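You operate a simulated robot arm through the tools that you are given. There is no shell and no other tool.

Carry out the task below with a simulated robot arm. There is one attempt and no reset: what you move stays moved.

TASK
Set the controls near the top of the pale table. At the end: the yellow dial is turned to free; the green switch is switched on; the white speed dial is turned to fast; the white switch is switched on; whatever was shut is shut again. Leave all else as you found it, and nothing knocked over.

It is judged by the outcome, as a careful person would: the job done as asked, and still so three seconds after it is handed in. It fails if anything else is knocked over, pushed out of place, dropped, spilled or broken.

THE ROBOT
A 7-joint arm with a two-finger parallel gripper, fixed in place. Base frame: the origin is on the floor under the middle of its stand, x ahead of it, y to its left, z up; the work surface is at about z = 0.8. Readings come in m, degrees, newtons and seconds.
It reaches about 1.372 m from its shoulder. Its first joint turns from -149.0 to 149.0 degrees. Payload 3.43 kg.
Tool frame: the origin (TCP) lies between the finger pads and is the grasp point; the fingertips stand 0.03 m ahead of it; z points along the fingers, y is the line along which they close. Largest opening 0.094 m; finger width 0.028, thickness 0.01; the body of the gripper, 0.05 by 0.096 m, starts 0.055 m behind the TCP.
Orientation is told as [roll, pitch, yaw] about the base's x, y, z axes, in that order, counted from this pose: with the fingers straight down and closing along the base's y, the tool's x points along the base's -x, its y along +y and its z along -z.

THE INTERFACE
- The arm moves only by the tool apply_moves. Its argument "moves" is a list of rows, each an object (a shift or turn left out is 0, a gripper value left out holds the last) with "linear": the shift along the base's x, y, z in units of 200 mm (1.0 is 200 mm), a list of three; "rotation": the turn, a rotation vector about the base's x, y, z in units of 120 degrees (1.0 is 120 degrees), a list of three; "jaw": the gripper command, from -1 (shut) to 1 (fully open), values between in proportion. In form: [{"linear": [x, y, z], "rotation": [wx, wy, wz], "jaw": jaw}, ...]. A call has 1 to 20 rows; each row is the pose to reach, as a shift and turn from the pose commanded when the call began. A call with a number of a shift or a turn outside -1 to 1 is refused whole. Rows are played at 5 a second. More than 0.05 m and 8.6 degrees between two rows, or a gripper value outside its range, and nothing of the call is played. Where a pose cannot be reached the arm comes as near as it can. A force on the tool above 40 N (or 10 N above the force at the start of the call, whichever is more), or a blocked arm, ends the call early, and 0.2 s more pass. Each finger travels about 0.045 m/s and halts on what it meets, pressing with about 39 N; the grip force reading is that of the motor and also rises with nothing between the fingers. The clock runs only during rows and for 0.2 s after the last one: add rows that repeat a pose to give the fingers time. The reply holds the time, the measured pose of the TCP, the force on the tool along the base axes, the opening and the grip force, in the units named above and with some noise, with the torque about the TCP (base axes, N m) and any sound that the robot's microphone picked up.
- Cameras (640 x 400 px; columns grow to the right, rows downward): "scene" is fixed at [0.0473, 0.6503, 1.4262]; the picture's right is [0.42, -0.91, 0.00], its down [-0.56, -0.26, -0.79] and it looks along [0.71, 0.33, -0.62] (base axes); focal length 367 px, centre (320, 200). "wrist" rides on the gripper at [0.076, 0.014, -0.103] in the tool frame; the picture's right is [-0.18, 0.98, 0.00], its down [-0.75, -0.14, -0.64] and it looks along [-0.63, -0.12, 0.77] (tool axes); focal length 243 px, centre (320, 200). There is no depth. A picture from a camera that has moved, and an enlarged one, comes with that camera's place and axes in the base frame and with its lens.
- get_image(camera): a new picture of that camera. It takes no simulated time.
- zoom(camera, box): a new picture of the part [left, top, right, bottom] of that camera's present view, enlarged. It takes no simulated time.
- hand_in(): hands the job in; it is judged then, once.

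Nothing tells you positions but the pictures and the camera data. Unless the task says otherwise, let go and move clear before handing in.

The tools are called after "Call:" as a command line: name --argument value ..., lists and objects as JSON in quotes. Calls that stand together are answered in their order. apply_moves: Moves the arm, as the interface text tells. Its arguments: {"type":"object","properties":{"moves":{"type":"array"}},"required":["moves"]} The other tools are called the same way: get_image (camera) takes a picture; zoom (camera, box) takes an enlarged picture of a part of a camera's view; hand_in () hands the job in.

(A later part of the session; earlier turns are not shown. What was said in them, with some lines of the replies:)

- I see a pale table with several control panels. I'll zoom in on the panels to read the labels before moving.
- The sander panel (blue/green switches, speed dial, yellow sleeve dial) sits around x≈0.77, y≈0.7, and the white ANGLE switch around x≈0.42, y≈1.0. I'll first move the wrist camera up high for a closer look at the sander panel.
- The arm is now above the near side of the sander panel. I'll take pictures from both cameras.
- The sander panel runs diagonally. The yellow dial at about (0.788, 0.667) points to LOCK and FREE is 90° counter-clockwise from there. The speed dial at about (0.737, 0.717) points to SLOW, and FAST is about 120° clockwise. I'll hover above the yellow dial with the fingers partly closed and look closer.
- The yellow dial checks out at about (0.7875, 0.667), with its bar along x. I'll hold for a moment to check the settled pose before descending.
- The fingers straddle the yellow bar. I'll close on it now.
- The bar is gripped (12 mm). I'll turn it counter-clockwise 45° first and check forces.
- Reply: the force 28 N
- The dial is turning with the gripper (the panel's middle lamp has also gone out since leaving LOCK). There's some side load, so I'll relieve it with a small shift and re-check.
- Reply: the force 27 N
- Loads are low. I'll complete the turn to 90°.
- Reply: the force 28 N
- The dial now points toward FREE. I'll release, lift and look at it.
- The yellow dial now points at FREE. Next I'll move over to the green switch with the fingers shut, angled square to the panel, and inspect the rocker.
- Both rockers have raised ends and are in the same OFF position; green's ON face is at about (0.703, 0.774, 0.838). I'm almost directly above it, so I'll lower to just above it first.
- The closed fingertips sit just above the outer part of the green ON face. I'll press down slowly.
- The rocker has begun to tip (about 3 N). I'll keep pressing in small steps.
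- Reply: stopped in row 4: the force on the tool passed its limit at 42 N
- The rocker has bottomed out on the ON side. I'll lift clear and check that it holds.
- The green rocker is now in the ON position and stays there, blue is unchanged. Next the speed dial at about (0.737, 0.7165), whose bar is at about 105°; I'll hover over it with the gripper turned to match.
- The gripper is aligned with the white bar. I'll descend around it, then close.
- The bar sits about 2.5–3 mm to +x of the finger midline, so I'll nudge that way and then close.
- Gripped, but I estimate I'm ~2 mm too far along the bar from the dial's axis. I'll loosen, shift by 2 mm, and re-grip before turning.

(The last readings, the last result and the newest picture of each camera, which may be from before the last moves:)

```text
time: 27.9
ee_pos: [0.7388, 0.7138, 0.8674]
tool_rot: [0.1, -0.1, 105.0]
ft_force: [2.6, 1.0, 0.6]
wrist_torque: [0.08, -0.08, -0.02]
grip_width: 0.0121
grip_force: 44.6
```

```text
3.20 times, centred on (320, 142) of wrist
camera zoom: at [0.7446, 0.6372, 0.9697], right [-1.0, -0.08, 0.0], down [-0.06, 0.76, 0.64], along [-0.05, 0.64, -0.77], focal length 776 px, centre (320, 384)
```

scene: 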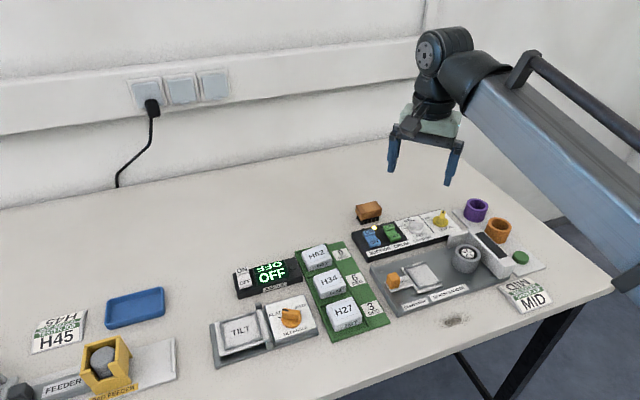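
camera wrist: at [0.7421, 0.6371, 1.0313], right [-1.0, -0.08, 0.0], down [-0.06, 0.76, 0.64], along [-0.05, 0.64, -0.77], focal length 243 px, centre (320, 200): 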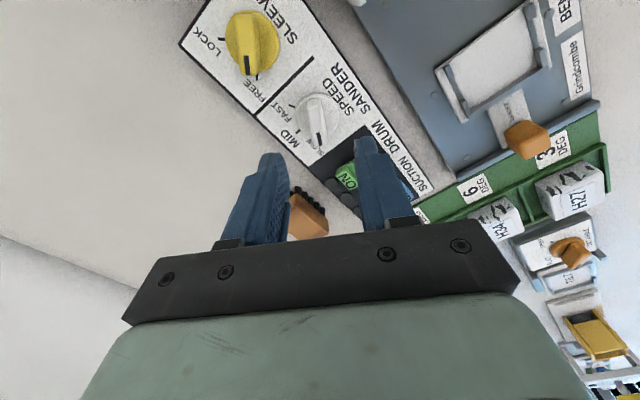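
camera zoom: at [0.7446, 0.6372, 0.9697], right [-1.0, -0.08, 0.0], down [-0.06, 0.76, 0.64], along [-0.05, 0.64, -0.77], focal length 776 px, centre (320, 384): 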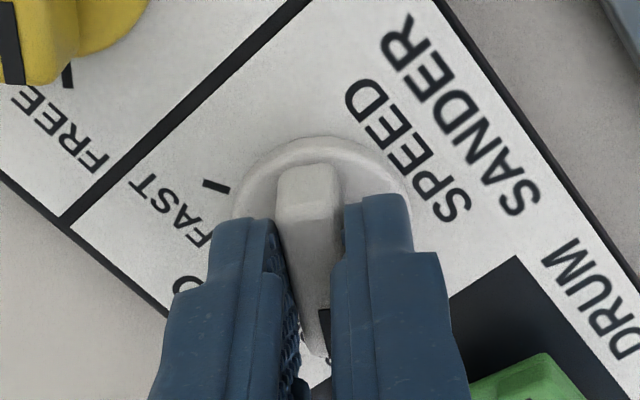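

Well centred now, with low side forces. I'll turn clockwise in stages, starting with ~48°.

Call:
apply_moves --moves '[{"linear": [0, 0, 0], "rotation": [0, 0, -0.05]}, {"linear": [0, 0, 0], "rotation": [0, 0, -0.1]}, {"linear": [0, 0, 0], "rotation": [0, 0, -0.15]}, {"linear": [0, 0, 0], "rotation": [0, 0, -0.2]}, {"linear": [0, 0, 0], "rotation": [0, 0, -0.25]}, {"linear": [0, 0, 0], "rotation": [0, 0, -0.3]}, {"linear": [0, 0, 0], "rotation": [0, 0, -0.35]}, {"linear": [0, 0, 0], "rotation": [0, 0, -0.4]}, {"linear": [0, 0, 0], "rotation": [0, 0, -0.4]}]'

Call:
zoom --camera "wrist" --box '[220, 80, 420, 205]'

```text
time: 30.0
ee_pos: [0.7373, 0.7156, 0.8672]
tool_rot: [0.3, 0.2, 57.0]
ft_force: [-4.1, 1.0, 3.2]
wrist_torque: [0.26, -0.25, 0.01]
grip_width: 0.0119
grip_force: 44.7
stopped in row 9: the force on the tool passed its limit at 41 N (the readings are from after the stop); the commanded pose is now the measured one
```

```text
3.20 times, centred on (320, 142) of wrist
camera zoom: at [0.6843, 0.659, 0.9703], right [-0.72, 0.69, 0.0], down [0.53, 0.56, 0.64], along [0.44, 0.46, -0.77], focal length 776 px, centre (320, 384)
```

zoom: 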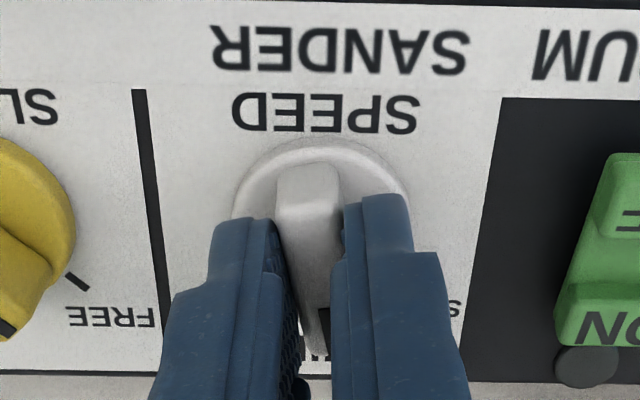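

Turned to 57° (close to MID); the force limit tripped right at the end and the load is now relieved. I'll continue in smaller stages.

Call:
apply_moves --moves '[{"linear": [0, 0, 0], "rotation": [0, 0, -0.05]}, {"linear": [0, 0, 0], "rotation": [0, 0, -0.1]}, {"linear": [0, 0, 0], "rotation": [0, 0, -0.15]}, {"linear": [0, 0, 0], "rotation": [0, 0, -0.2]}, {"linear": [0, 0, 0], "rotation": [0, 0, -0.2]}]'

```text
time: 31.2
ee_pos: [0.7373, 0.7151, 0.8669]
tool_rot: [0.3, 0.2, 33.0]
ft_force: [-12.8, 1.1, 13.5]
wrist_torque: [-0.08, 0.19, 0.02]
grip_width: 0.0119
grip_force: 44.7
```

Call:
apply_moves --moves '[{"linear": [-0.002, 0, 0.002], "rotation": [0, 0, -0.05]}, {"linear": [-0.002, 0, 0.002], "rotation": [0, 0, -0.1]}, {"linear": [-0.002, 0, 0.002], "rotation": [0, 0, -0.15]}, {"linear": [-0.002, 0, 0.002], "rotation": [0, 0, -0.2]}, {"linear": [-0.002, 0, 0.002], "rotation": [0, 0, -0.2]}]'

Call:
zoom --camera "wrist" --box '[220, 80, 420, 205]'

```text
time: 32.4
ee_pos: [0.7367, 0.7178, 0.8682]
tool_rot: [0.4, 0.1, 8.9]
ft_force: [-12.2, 12.5, 12.2]
wrist_torque: [-0.07, 0.93, 0.01]
grip_width: 0.0119
grip_force: 44.9
```

```text
3.20 times, centred on (320, 142) of wrist
camera zoom: at [0.6592, 0.7179, 0.9703], right [0.03, 1.0, 0.01], down [0.77, -0.03, 0.64], along [0.64, -0.01, -0.77], focal length 776 px, centre (320, 384)
```

zoom: 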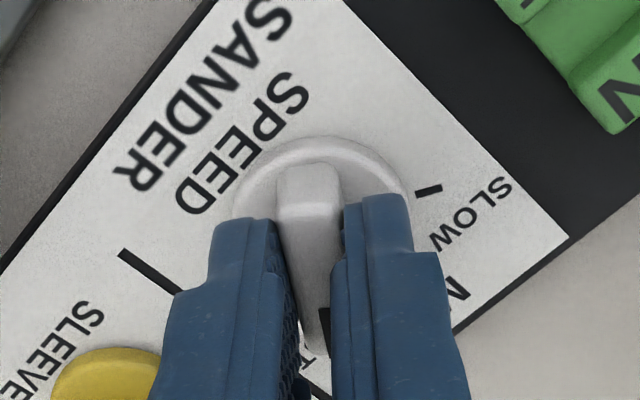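

Call:
apply_moves --moves '[{"linear": [-0.002, 0.003, 0.002], "rotation": [0, 0, -0.05]}, {"linear": [-0.002, 0.003, 0.002], "rotation": [0, 0, -0.1]}, {"linear": [-0.002, 0.003, 0.002], "rotation": [0, 0, -0.15]}, {"linear": [-0.002, 0.003, 0.002], "rotation": [0, 0, -0.195]}, {"linear": [-0.002, 0.003, 0.002], "rotation": [0, 0, -0.2]}, {"linear": [-0.002, 0.003, 0.002], "rotation": [0, 0, -0.2]}]'

Call:
zoom --camera "wrist" --box '[220, 80, 420, 205]'

```text
time: 33.8
ee_pos: [0.7361, 0.7178, 0.8672]
tool_rot: [0.4, 0.3, -15.0]
ft_force: [-14.4, 18.9, -0.5]
wrist_torque: [0.01, -0.69, 0.12]
grip_width: 0.0117
grip_force: 45.2
```

```text
3.20 times, centred on (320, 142) of wrist
camera zoom: at [0.6667, 0.7499, 0.9704], right [0.43, 0.9, 0.01], down [0.69, -0.34, 0.64], along [0.58, -0.27, -0.77], focal length 776 px, centre (320, 384)
```

zoom: 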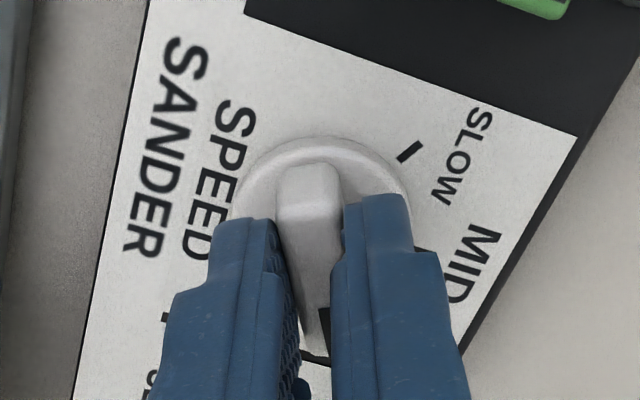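

The dial is at about −15°, which should be FAST. I'll release, lift and inspect.

Call:
apply_moves --moves '[{"linear": [-0.003, 0.004, 0], "jaw": -0.5}, {"linear": [-0.003, 0.004, 0], "jaw": -0.2}, {"linear": [-0.003, 0.004, 0], "jaw": -0.1}, {"linear": [-0.003, 0.004, 0], "jaw": -0.1}, {"linear": [-0.003, 0.004, 0.1], "jaw": -0.1}, {"linear": [-0.003, 0.004, 0.2]}, {"linear": [0, 0, 0.3]}, {"linear": [0, 0, 0.4]}, {"linear": [0, 0, 0.4]}]'

Call:
zoom --camera "wrist" --box '[200, 60, 440, 210]'

Call:
zoom --camera "scene" --box '[350, 190, 470, 260]'

```text
time: 35.8
ee_pos: [0.7345, 0.7145, 0.9478]
tool_rot: [0.2, 0.3, -15.0]
ft_force: [-0.3, 0.8, 1.2]
wrist_torque: [0.0, 0.02, 0.01]
grip_width: 0.0421
grip_force: 0.1
```

```text
2.67 times, centred on (320, 135) of wrist
camera zoom: at [0.6655, 0.7473, 1.0508], right [0.43, 0.9, 0.0], down [0.69, -0.34, 0.64], along [0.58, -0.27, -0.77], focal length 647 px, centre (320, 373)
```

zoom: 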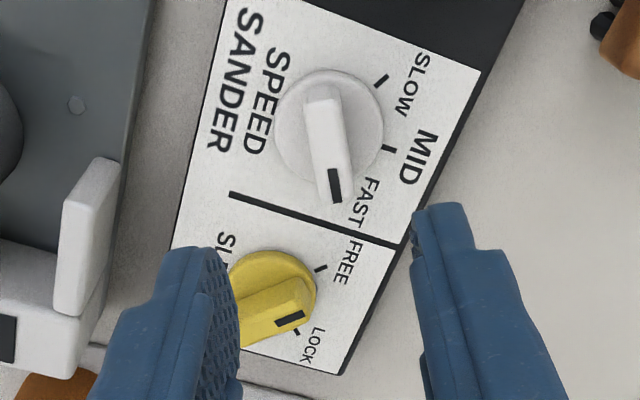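

```text
5.33 times, centred on (410, 225) of scene
camera zoom: at [0.0473, 0.6503, 1.4262], right [0.42, -0.91, 0.0], down [-0.56, -0.26, -0.79], along [0.71, 0.33, -0.62], focal length 1960 px, centre (-160, 67)
```

zoom: 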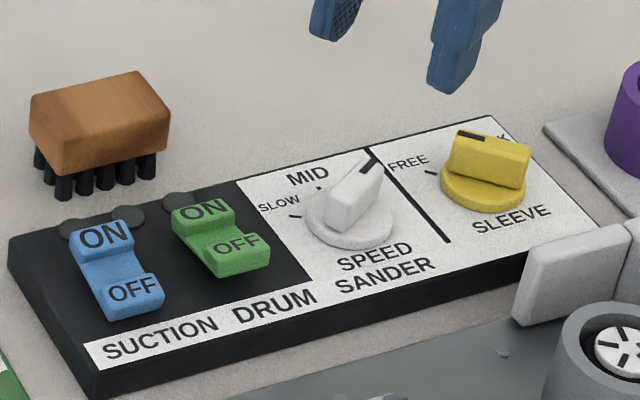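

The speed dial is at FAST and yellow stays at FREE. Next I'll travel at a safe height to the ANGLE panel's white switch at about (0.43, 1.0), shutting the fingers on the way.

Call:
apply_moves --moves '[{"linear": [-0.03, 0.03, 0.15], "rotation": [0, 0, 0], "jaw": -0.1}, {"linear": [-0.16, 0.13, 0.2], "rotation": [0, 0, 0.05], "jaw": -1}, {"linear": [-0.3, 0.25, 0.2], "rotation": [0, 0, 0.1], "jaw": -1}, {"linear": [-0.45, 0.37, 0.2], "rotation": [0, 0, 0.15], "jaw": -1}, {"linear": [-0.6, 0.5, 0.2], "rotation": [0, 0, 0.2], "jaw": -1}, {"linear": [-0.75, 0.62, 0.2], "rotation": [0, 0, 0.25], "jaw": -1}, {"linear": [-0.88, 0.75, 0.2], "rotation": [0, 0, 0.3], "jaw": -1}, {"linear": [-0.95, 0.8, 0.2], "rotation": [0, 0, 0.35], "jaw": -1}, {"linear": [-0.95, 0.8, 0.2], "rotation": [0, 0, 0.35], "jaw": -1}]'

```text
time: 37.8
ee_pos: [0.5479, 0.8753, 0.9874]
tool_rot: [0.2, 0.2, 27.1]
ft_force: [-0.4, 1.2, 0.2]
wrist_torque: [0.02, 0.01, 0.0]
grip_width: 0.0
grip_force: 32.7
```

Now at (0.548, 0.875). I'll continue to hover near the white switch.

Call:
apply_moves --moves '[{"linear": [-0.1, 0.13, 0], "rotation": [0, 0, 0.03]}, {"linear": [-0.2, 0.26, 0], "rotation": [0, 0, 0.06]}, {"linear": [-0.3, 0.39, 0], "rotation": [0, 0, 0.09]}, {"linear": [-0.4, 0.52, 0], "rotation": [0, 0, 0.12]}, {"linear": [-0.5, 0.64, -0.06], "rotation": [0, 0, 0.15]}, {"linear": [-0.53, 0.675, -0.13], "rotation": [0, 0, 0.15]}, {"linear": [-0.53, 0.675, -0.13], "rotation": [0, 0, 0.15]}]'

Call:
get_image --camera "wrist"

Call:
zoom --camera "wrist" --box '[220, 40, 420, 165]'

Call:
get_image --camera "scene"

```text
time: 39.4
ee_pos: [0.4422, 1.0116, 0.9606]
tool_rot: [0.3, 0.4, 45.0]
ft_force: [0.4, -0.2, 0.4]
wrist_torque: [-0.01, -0.01, 0.0]
grip_width: 0.0
grip_force: 32.5
```

```text
taken
camera wrist: at [0.3779, 0.9677, 1.0634], right [-0.56, 0.83, 0.0], down [0.64, 0.43, 0.64], along [0.53, 0.36, -0.77], focal length 243 px, centre (320, 200)
```

wrist: 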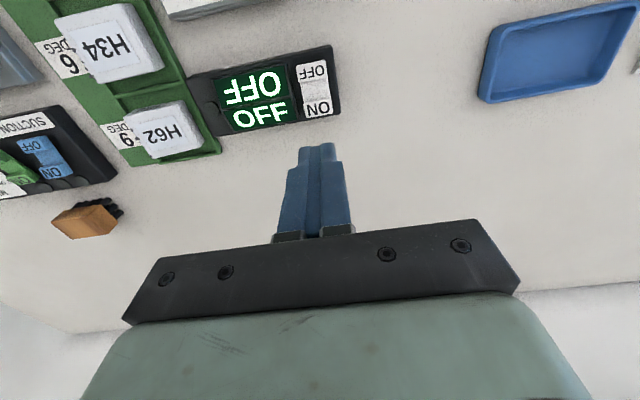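

```text
3.20 times, centred on (320, 102) of wrist
camera zoom: at [0.3779, 0.9677, 1.0634], right [-0.56, 0.83, 0.0], down [0.64, 0.43, 0.64], along [0.53, 0.36, -0.77], focal length 776 px, centre (320, 512)
```

zoom: 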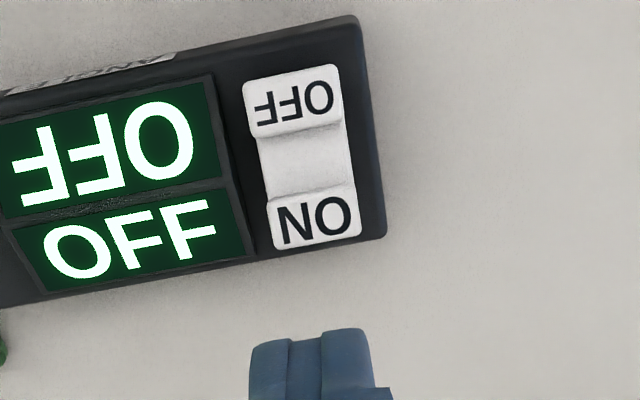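

```text
taken
```

scene: 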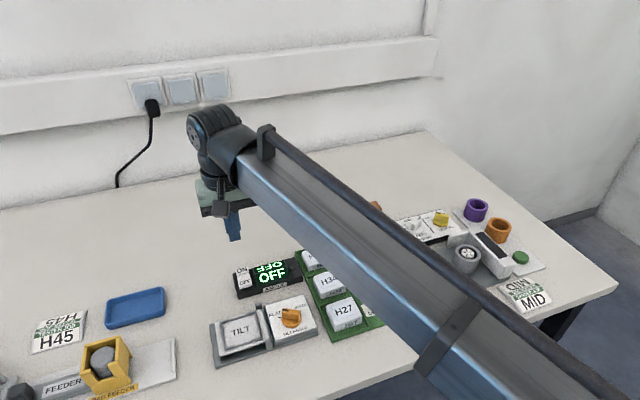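

The white rocker's ON face is at about (0.4436, 1.011, 0.837), matching the green one's height. I'll lower to just above its outer part.

Call:
apply_moves --moves '[{"linear": [0.015, 0.005, -0.1]}, {"linear": [0.015, 0.005, -0.2]}, {"linear": [0.015, 0.005, -0.3]}, {"linear": [0.015, 0.005, -0.4]}, {"linear": [0.015, 0.005, -0.4]}, {"linear": [0.015, 0.005, -0.4]}]'

Call:
zoom --camera "wrist" --box '[220, 80, 420, 205]'

Call:
zoom --camera "scene" --box '[210, 230, 310, 310]'

```text
time: 40.8
ee_pos: [0.4458, 1.0111, 0.8829]
tool_rot: [0.3, 0.1, 45.0]
ft_force: [0.5, -0.4, -0.6]
wrist_torque: [0.01, -0.03, -0.04]
grip_width: 0.0
grip_force: 33.0
```

```text
3.20 times, centred on (320, 142) of wrist
camera zoom: at [0.382, 0.968, 0.9859], right [-0.56, 0.83, 0.0], down [0.64, 0.43, 0.64], along [0.53, 0.36, -0.77], focal length 776 px, centre (320, 384)
```

zoom: 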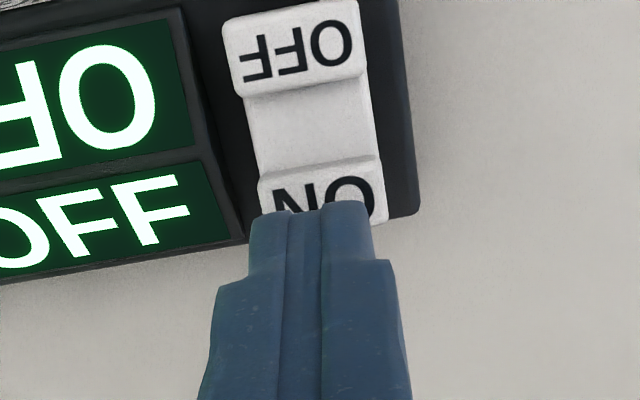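

```text
5.00 times, centred on (260, 270) of scene
camera zoom: at [0.0473, 0.6503, 1.4262], right [0.42, -0.91, 0.0], down [-0.56, -0.26, -0.79], along [0.71, 0.33, -0.62], focal length 1837 px, centre (620, -150)
```

zoom: 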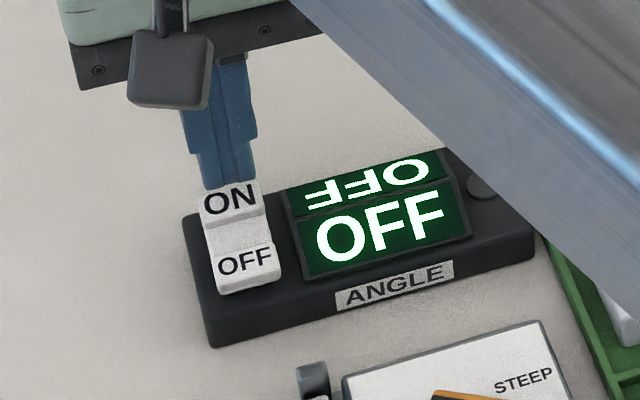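

The fingertip is about 2 mm toward the display side, so I'll shift it toward the rocker's centre and press down gently.

Call:
apply_moves --moves '[{"linear": [-0.006, 0.008, 0]}, {"linear": [-0.006, 0.008, -0.02]}, {"linear": [-0.006, 0.008, -0.04]}, {"linear": [-0.006, 0.008, -0.055]}, {"linear": [-0.006, 0.008, -0.065]}, {"linear": [-0.006, 0.008, -0.075]}]'

Call:
zoom --camera "wrist" --box '[220, 80, 420, 205]'

Call:
zoom --camera "scene" --box '[210, 230, 310, 310]'

```text
time: 42.2
ee_pos: [0.4416, 1.0136, 0.8665]
tool_rot: [0.3, 0.2, 45.0]
ft_force: [-0.5, -0.2, 0.0]
wrist_torque: [0.01, 0.04, 0.0]
grip_width: 0.0001
grip_force: 33.4
```

```text
3.20 times, centred on (320, 142) of wrist
camera zoom: at [0.3788, 0.9693, 0.9691], right [-0.56, 0.83, 0.0], down [0.64, 0.43, 0.64], along [0.52, 0.36, -0.77], focal length 776 px, centre (320, 384)
```

zoom: 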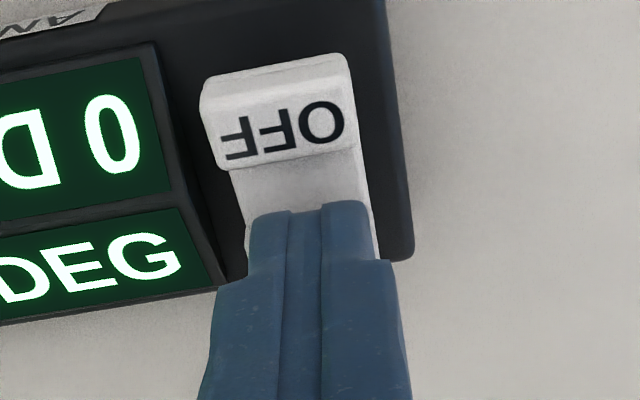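

```text
5.00 times, centred on (260, 270) of scene
camera zoom: at [0.0473, 0.6503, 1.4262], right [0.42, -0.91, 0.0], down [-0.56, -0.26, -0.79], along [0.71, 0.33, -0.62], focal length 1837 px, centre (620, -150)
```

zoom: 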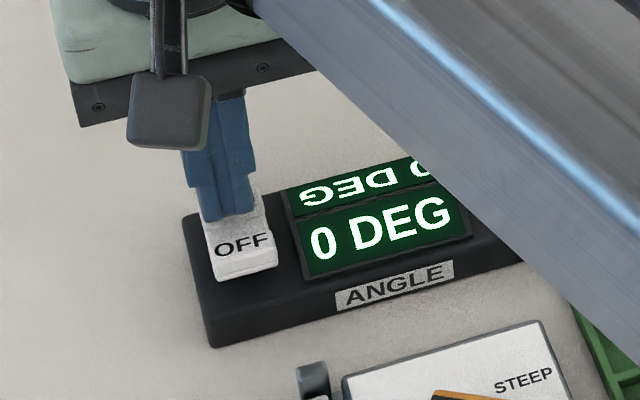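

The rocker has flipped and the display now reads "0 DEG". I'll lift straight up and move clear.

Call:
apply_moves --moves '[{"linear": [0, 0, 0.1]}, {"linear": [0, 0, 0.2]}, {"linear": [0, 0, 0.35]}, {"linear": [0, 0, 0.5]}, {"linear": [0, 0, 0.7]}, {"linear": [0, 0, 0.9]}, {"linear": [0, 0, 1.0]}, {"linear": [0, 0, 1.0]}]'

Call:
get_image --camera "scene"

Call:
get_image --camera "wrist"

Call:
zoom --camera "scene" --box '[205, 245, 325, 320]'

```text
time: 44.0
ee_pos: [0.4414, 1.0126, 1.0658]
tool_rot: [0.3, 0.2, 45.0]
ft_force: [0.4, 0.3, 0.7]
wrist_torque: [0.0, -0.01, 0.03]
grip_width: 0.0002
grip_force: 33.2
```

```text
taken
```

scene: 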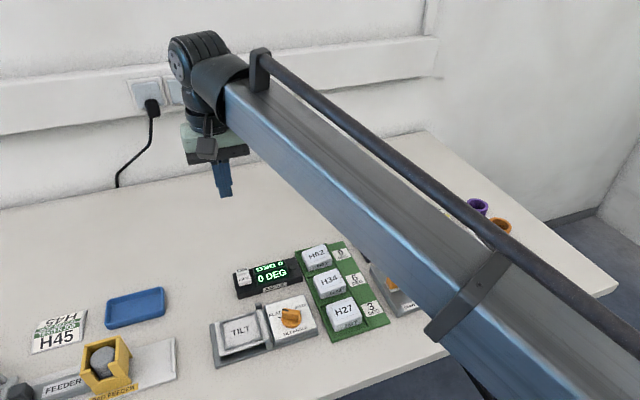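

```text
taken
camera wrist: at [0.3772, 0.9678, 1.1681], right [-0.56, 0.83, 0.0], down [0.64, 0.43, 0.64], along [0.53, 0.36, -0.77], focal length 243 px, centre (320, 200)
```

wrist: 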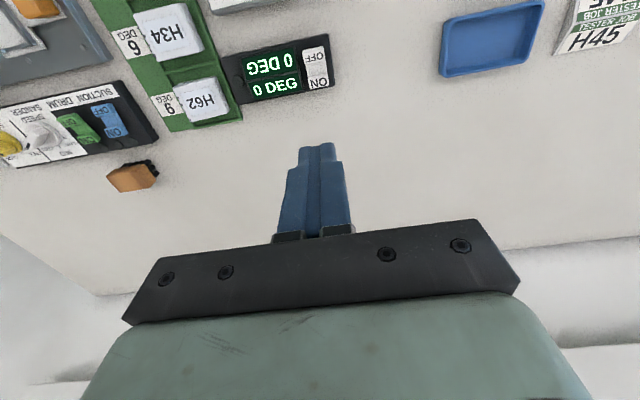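

```text
5.33 times, centred on (265, 282) of scene
camera zoom: at [0.0473, 0.6503, 1.4262], right [0.42, -0.91, 0.0], down [-0.56, -0.26, -0.79], along [0.71, 0.33, -0.62], focal length 1960 px, centre (613, -240)
```

zoom: 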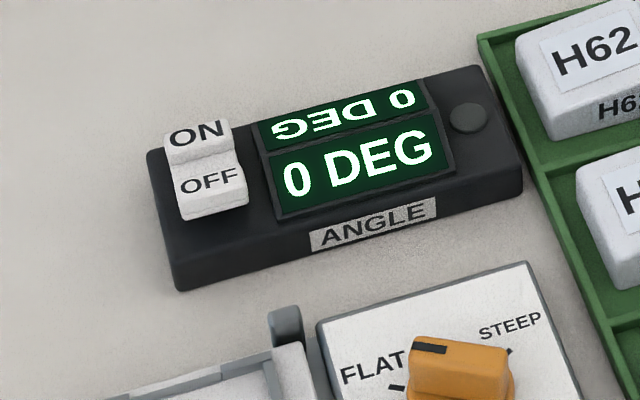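

The white switch is on and the display holds. I'll now check the rest of the table on the left for any other matching control or cover, by turning the wrist camera that way.

Call:
apply_moves --moves '[{"linear": [-0.07, -0.05, 0.07], "rotation": [0, 0, 0.06]}, {"linear": [-0.14, -0.1, 0.14], "rotation": [0, 0, 0.12]}, {"linear": [-0.21, -0.15, 0.21], "rotation": [0, 0, 0.18]}, {"linear": [-0.28, -0.2, 0.28], "rotation": [0, 0, 0.24]}, {"linear": [-0.35, -0.25, 0.35], "rotation": [0, 0, 0.3]}, {"linear": [-0.42, -0.3, 0.42], "rotation": [0, 0, 0.36]}, {"linear": [-0.5, -0.35, 0.5], "rotation": [0, 0, 0.42], "jaw": 1}, {"linear": [-0.5, -0.35, 0.5], "rotation": [0, 0, 0.45], "jaw": 1}, {"linear": [-0.5, -0.35, 0.5], "rotation": [0, 0, 0.45], "jaw": 1}, {"linear": [-0.5, -0.35, 0.5], "rotation": [0, 0, 0.45], "jaw": 1}]'

Call:
get_image --camera "wrist"

Call:
get_image --camera "scene"

```text
time: 46.2
ee_pos: [0.3443, 0.9426, 1.1665]
tool_rot: [0.4, 0.2, 98.9]
ft_force: [0.4, 0.2, 0.6]
wrist_torque: [0.01, 0.0, -0.04]
grip_width: 0.0864
grip_force: 0.0
```

```text
taken
camera wrist: at [0.3421, 0.8656, 1.2689], right [-1.0, 0.03, 0.0], down [0.02, 0.77, 0.64], along [0.01, 0.64, -0.77], focal length 243 px, centre (320, 200)
```

wrist: 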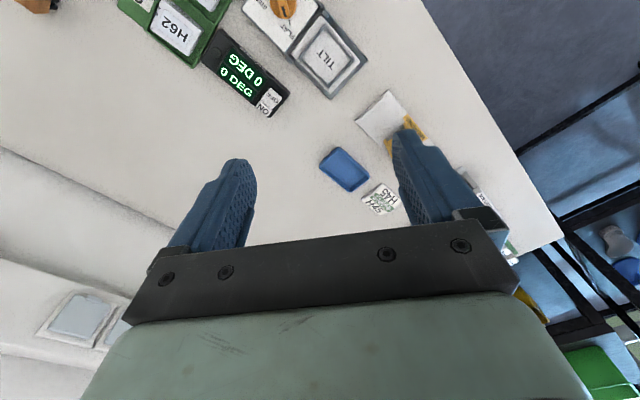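

```text
taken
```

scene: 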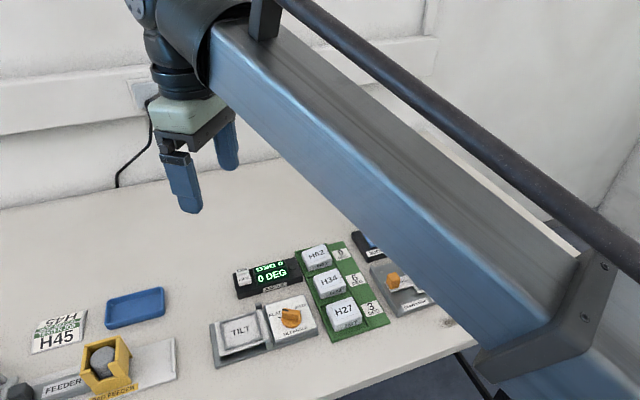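

Call:
zoom --camera "wrist" --box '[340, 70, 580, 280]'

Call:
apply_moves --moves '[{"linear": [-0.1, 0.1, 0], "rotation": [0, 0, 0.05]}, {"linear": [-0.2, 0.2, 0], "rotation": [0, 0, 0.1]}, {"linear": [-0.3, 0.3, 0], "rotation": [0, 0, 0.15]}, {"linear": [-0.4, 0.4, 0], "rotation": [0, 0, 0.2]}, {"linear": [-0.5, 0.5, 0], "rotation": [0, 0, 0.2]}, {"linear": [-0.6, 0.6, 0], "rotation": [0, 0, 0.2]}, {"linear": [-0.6, 0.6, 0], "rotation": [0, 0, 0.2]}]'

Call:
get_image --camera "wrist"

```text
1.90 times, centred on (460, 175) of wrist
camera zoom: at [0.3421, 0.8656, 1.2689], right [-1.0, 0.03, 0.0], down [0.02, 0.77, 0.64], along [0.01, 0.64, -0.77], focal length 462 px, centre (53, 248)
```

zoom: 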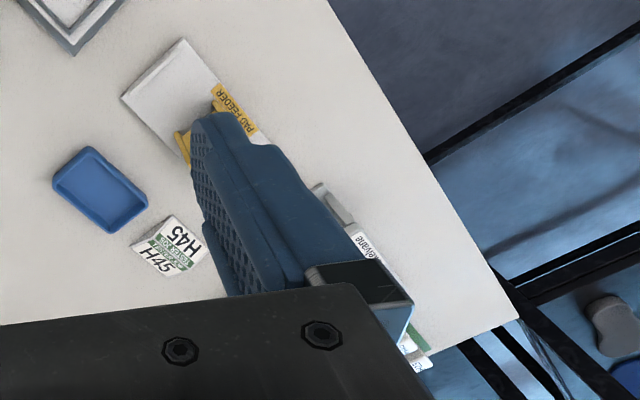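

```text
time: 47.8
ee_pos: [0.2239, 1.0602, 1.1665]
tool_rot: [0.3, 0.2, 123.0]
ft_force: [-0.4, 0.3, -0.6]
wrist_torque: [0.04, 0.04, 0.02]
grip_width: 0.0938
grip_force: 0.0
```

```text
taken
camera wrist: at [0.2535, 0.9889, 1.2689], right [-0.92, -0.38, 0.0], down [-0.29, 0.71, 0.64], along [-0.25, 0.59, -0.77], focal length 243 px, centre (320, 200)
```

wrist: 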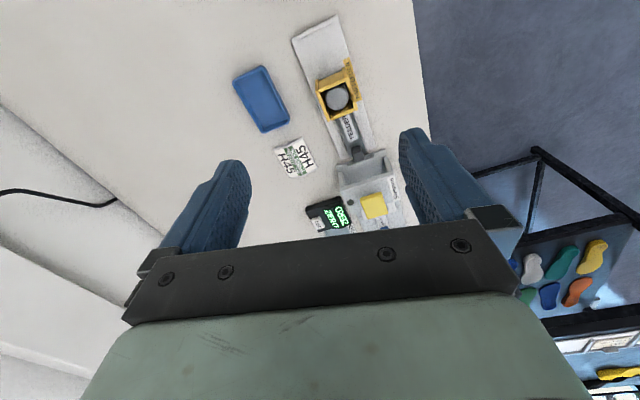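

There's another unit (a hardness tester?) on the far left with its own display. I'll zoom in to see its switch.

Call:
zoom --camera "wrist" --box '[250, 130, 430, 240]'

Call:
apply_moves --moves '[{"linear": [-0.1, 0.15, 0]}, {"linear": [-0.2, 0.3, 0]}, {"linear": [-0.3, 0.45, 0]}, {"linear": [-0.4, 0.6, 0]}, {"linear": [-0.4, 0.75, 0]}, {"linear": [-0.4, 0.75, 0]}]'

Call:
get_image --camera "wrist"

Call:
zoom --camera "wrist" --box '[240, 60, 420, 200]'

```text
3.56 times, centred on (340, 185) of wrist
camera zoom: at [0.2535, 0.9889, 1.2689], right [-0.92, -0.38, 0.0], down [-0.29, 0.71, 0.64], along [-0.25, 0.59, -0.77], focal length 863 px, centre (249, 253)
```

zoom: 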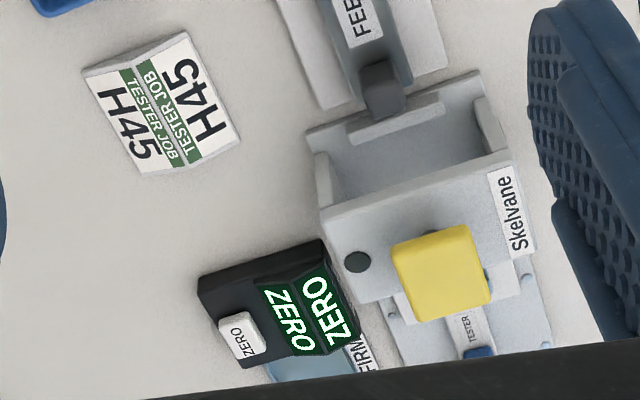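

```text
time: 49.2
ee_pos: [0.1417, 1.1175, 1.1401]
tool_rot: [0.1, 0.3, 122.9]
ft_force: [0.1, -0.7, -0.1]
wrist_torque: [0.02, 0.04, 0.01]
grip_width: 0.0938
grip_force: 0.0
out of reach, approached as far as the arm can: row 2, 3, 4, 5, 6
```

```text
taken
camera wrist: at [0.1704, 1.0455, 1.243], right [-0.92, -0.38, 0.0], down [-0.29, 0.71, 0.64], along [-0.25, 0.59, -0.77], focal length 243 px, centre (320, 200)
```

wrist: 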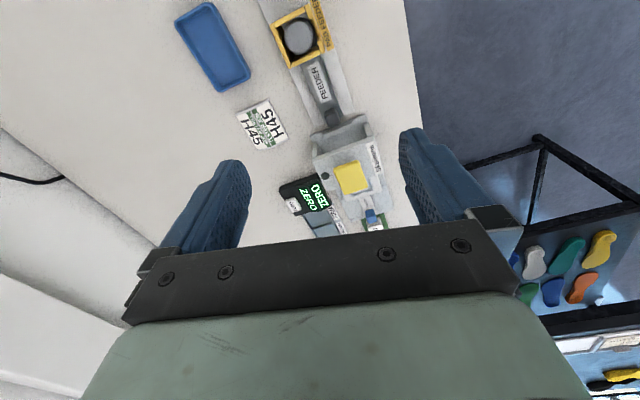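

```text
2.86 times, centred on (330, 130) of wrist
camera zoom: at [0.1704, 1.0455, 1.243], right [-0.92, -0.38, 0.0], down [-0.29, 0.71, 0.64], along [-0.25, 0.59, -0.77], focal length 693 px, centre (291, 400)
```

zoom: 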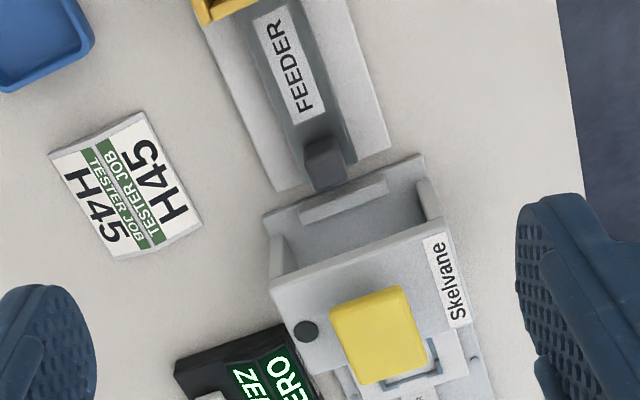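

The far-left tester only has a "ZERO" push button, so the ANGLE rocker is the only white ON/OFF switch. I'll go back toward the start pose so the scene camera can see all the panels for a final check.

Call:
apply_moves --moves '[{"linear": [0.15, -0.12, 0], "rotation": [0, 0, -0.06]}, {"linear": [0.3, -0.24, 0], "rotation": [0, 0, -0.12]}, {"linear": [0.45, -0.36, 0], "rotation": [0, 0, -0.18]}, {"linear": [0.6, -0.48, 0], "rotation": [0, 0, -0.24]}, {"linear": [0.75, -0.6, 0], "rotation": [0, 0, -0.3]}, {"linear": [0.9, -0.72, 0], "rotation": [0, 0, -0.36]}, {"linear": [1.0, -0.84, 0], "rotation": [0, 0, -0.42]}, {"linear": [1.0, -0.96, 0], "rotation": [0, 0, -0.48]}, {"linear": [1.0, -1.0, 0], "rotation": [0, 0, -0.54]}, {"linear": [1.0, -1.0, 0], "rotation": [0, 0, -0.6]}, {"linear": [1.0, -1.0, 0], "rotation": [0, 0, -0.6]}]'

Call:
get_image --camera "scene"

```text
time: 51.6
ee_pos: [0.337, 0.9141, 1.1444]
tool_rot: [0.3, 0.2, 50.9]
ft_force: [0.7, 0.2, 0.2]
wrist_torque: [0.0, 0.05, -0.02]
grip_width: 0.094
grip_force: 0.0
```

```text
taken
```

scene: 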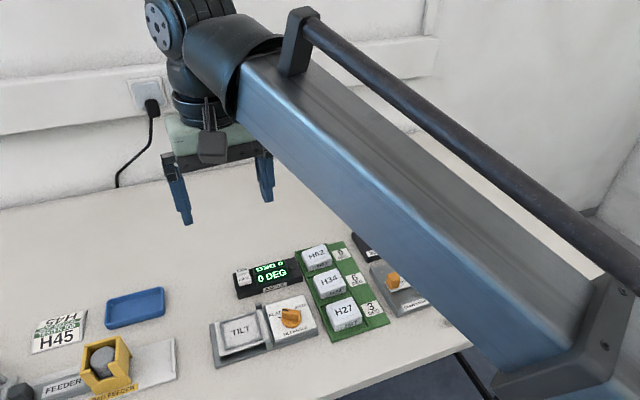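

Call:
apply_moves --moves '[{"linear": [0.13, -0.08, 0], "rotation": [0, 0, -0.06]}, {"linear": [0.26, -0.16, 0], "rotation": [0, 0, -0.12]}, {"linear": [0.39, -0.24, 0], "rotation": [0, 0, -0.18]}, {"linear": [0.52, -0.32, 0], "rotation": [0, 0, -0.24]}, {"linear": [0.65, -0.4, 0], "rotation": [0, 0, -0.3]}, {"linear": [0.78, -0.48, 0], "rotation": [0, 0, -0.36]}, {"linear": [0.9, -0.55, 0], "rotation": [0, 0, -0.42]}, {"linear": [1.0, -0.62, 0], "rotation": [0, 0, -0.42]}, {"linear": [1.0, -0.62, 0], "rotation": [0, 0, -0.42]}]'

Call:
apply_moves --moves '[{"linear": [0.12, -0.05, 0]}, {"linear": [0.24, -0.1, 0]}, {"linear": [0.36, -0.15, 0]}, {"linear": [0.48, -0.2, 0]}, {"linear": [0.6, -0.25, 0]}, {"linear": [0.6, -0.25, 0]}]'

Call:
get_image --camera "scene"

Call:
zoom --camera "scene" --box '[350, 190, 470, 265]'

Call:
get_image --camera "wrist"

```text
time: 53.6
ee_pos: [0.5349, 0.7924, 1.1469]
tool_rot: [0.3, 0.2, 0.5]
ft_force: [-0.5, 0.5, -0.4]
wrist_torque: [0.02, -0.01, -0.06]
grip_width: 0.0938
grip_force: 0.0
```

```text
time: 55.0
ee_pos: [0.6564, 0.7417, 1.1452]
tool_rot: [0.3, 0.2, 0.7]
ft_force: [-0.1, 1.1, -0.4]
wrist_torque: [0.01, -0.01, 0.02]
grip_width: 0.0941
grip_force: 0.0
```

```text
taken
```

scene: 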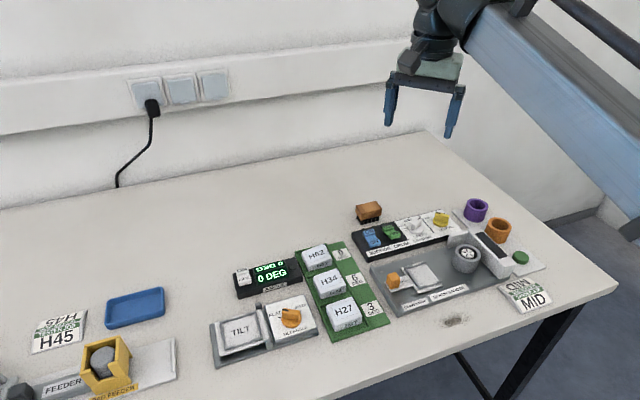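

```text
5.33 times, centred on (410, 228) of scene
camera zoom: at [0.0473, 0.6503, 1.4262], right [0.42, -0.91, 0.0], down [-0.56, -0.26, -0.79], along [0.71, 0.33, -0.62], focal length 1960 px, centre (-160, 53)
```

zoom: 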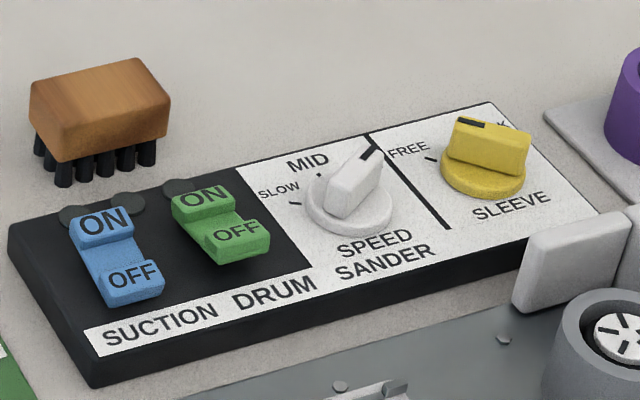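

```text
taken
camera wrist: at [0.5814, 0.7551, 1.2485], right [0.17, 0.98, 0.0], down [0.76, -0.14, 0.64], along [0.63, -0.11, -0.77], focal length 243 px, centre (320, 200)
```

wrist: 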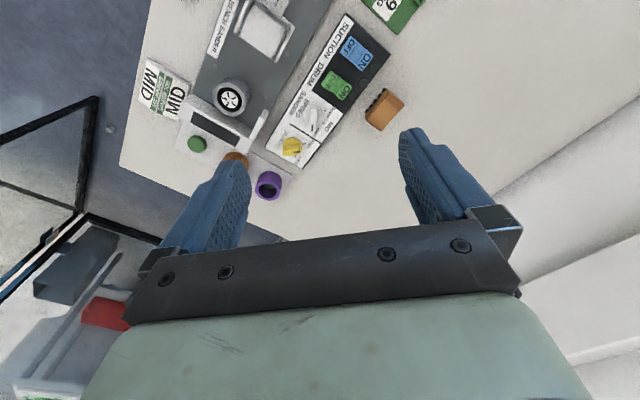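

Call:
zoom --camera "wrist" --box '[260, 60, 380, 190]'

Call:
zoom --camera "scene" --box '[400, 200, 460, 245]'

Call:
zoom --camera "scene" --box '[200, 230, 400, 370]'

Call:
zoom --camera "scene" --box '[340, 190, 560, 328]'

```text
3.08 times, centred on (320, 125) of wrist
camera zoom: at [0.5814, 0.7551, 1.2485], right [0.17, 0.98, 0.0], down [0.76, -0.14, 0.64], along [0.63, -0.11, -0.77], focal length 746 px, centre (320, 431)
```

zoom: 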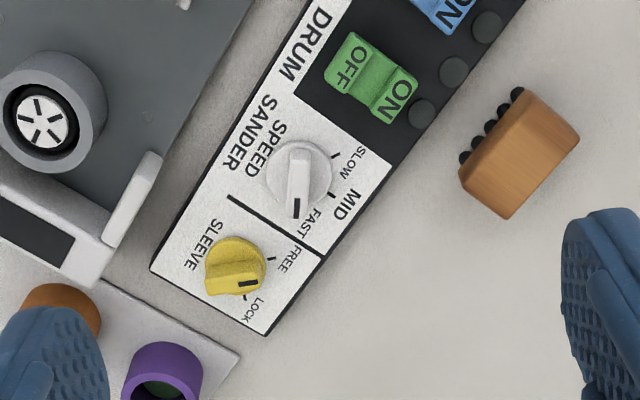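

```text
8.89 times, centred on (430, 222) of scene
camera zoom: at [0.0473, 0.6503, 1.4262], right [0.42, -0.91, 0.0], down [-0.56, -0.26, -0.79], along [0.71, 0.33, -0.62], focal length 3266 px, centre (-658, 0)
```

zoom: 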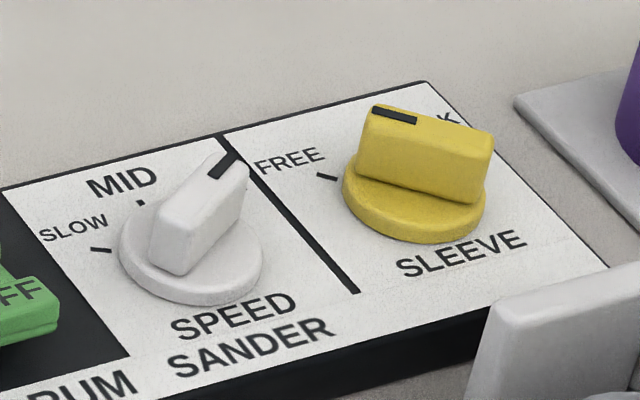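

```text
2.86 times, centred on (300, 300) of scene
camera zoom: at [0.0473, 0.6503, 1.4262], right [0.42, -0.91, 0.0], down [-0.56, -0.26, -0.79], along [0.71, 0.33, -0.62], focal length 1050 px, centre (377, -86)
```

zoom: 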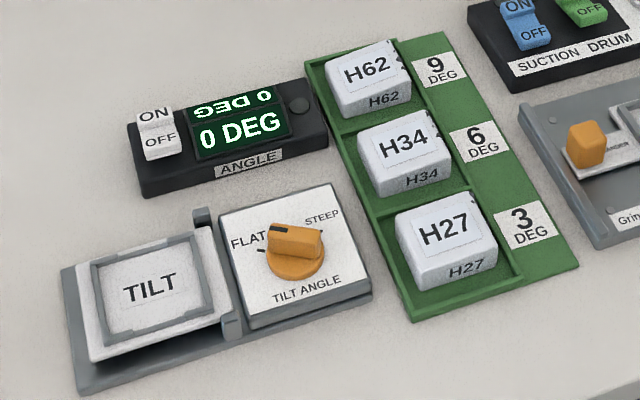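

```text
2.90 times, centred on (450, 259) of scene
camera zoom: at [0.0473, 0.6503, 1.4262], right [0.42, -0.91, 0.0], down [-0.56, -0.26, -0.79], along [0.71, 0.33, -0.62], focal length 1065 px, centre (-57, 29)
```

zoom: 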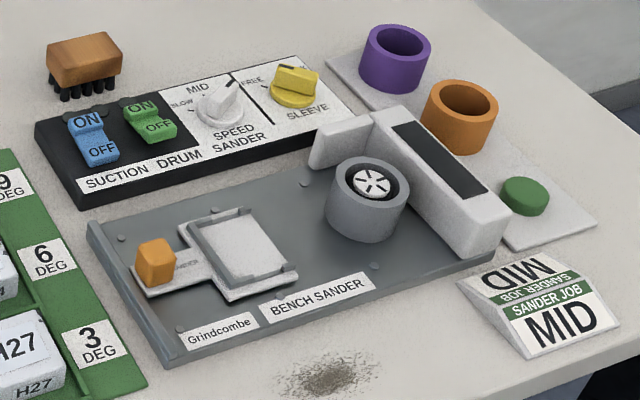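

Everything checks out: the yellow dial is at FREE, the speed dial at FAST, and both the green and white rockers are on. The blue switch, the orange dial and the other items look unchanged, nothing was opened, and the open gripper is well clear. I'm handing in.

Call:
hand_in

```text
The job is handed in.
```

I set all four controls as asked and handed the job in; I haven't seen the judge's verdict.

- **Yellow sleeve dial:** turned from LOCK to FREE.
- **Green drum switch:** switched on. The rocker stayed over when I let go, but its lamp did not light.
- **White speed dial:** turned from SLOW to FAST.
- **White switch on the ANGLE panel:** switched on. Its display now reads "0 DEG" instead of "OFF".

A yellow lamp between the blue and green switches was lit at the start. It went out when the sleeve dial left LOCK and has stayed off.

I opened nothing, so there was nothing to shut again. In the last pictures everything else looked as I found it. The gripper is open and well clear of the table.
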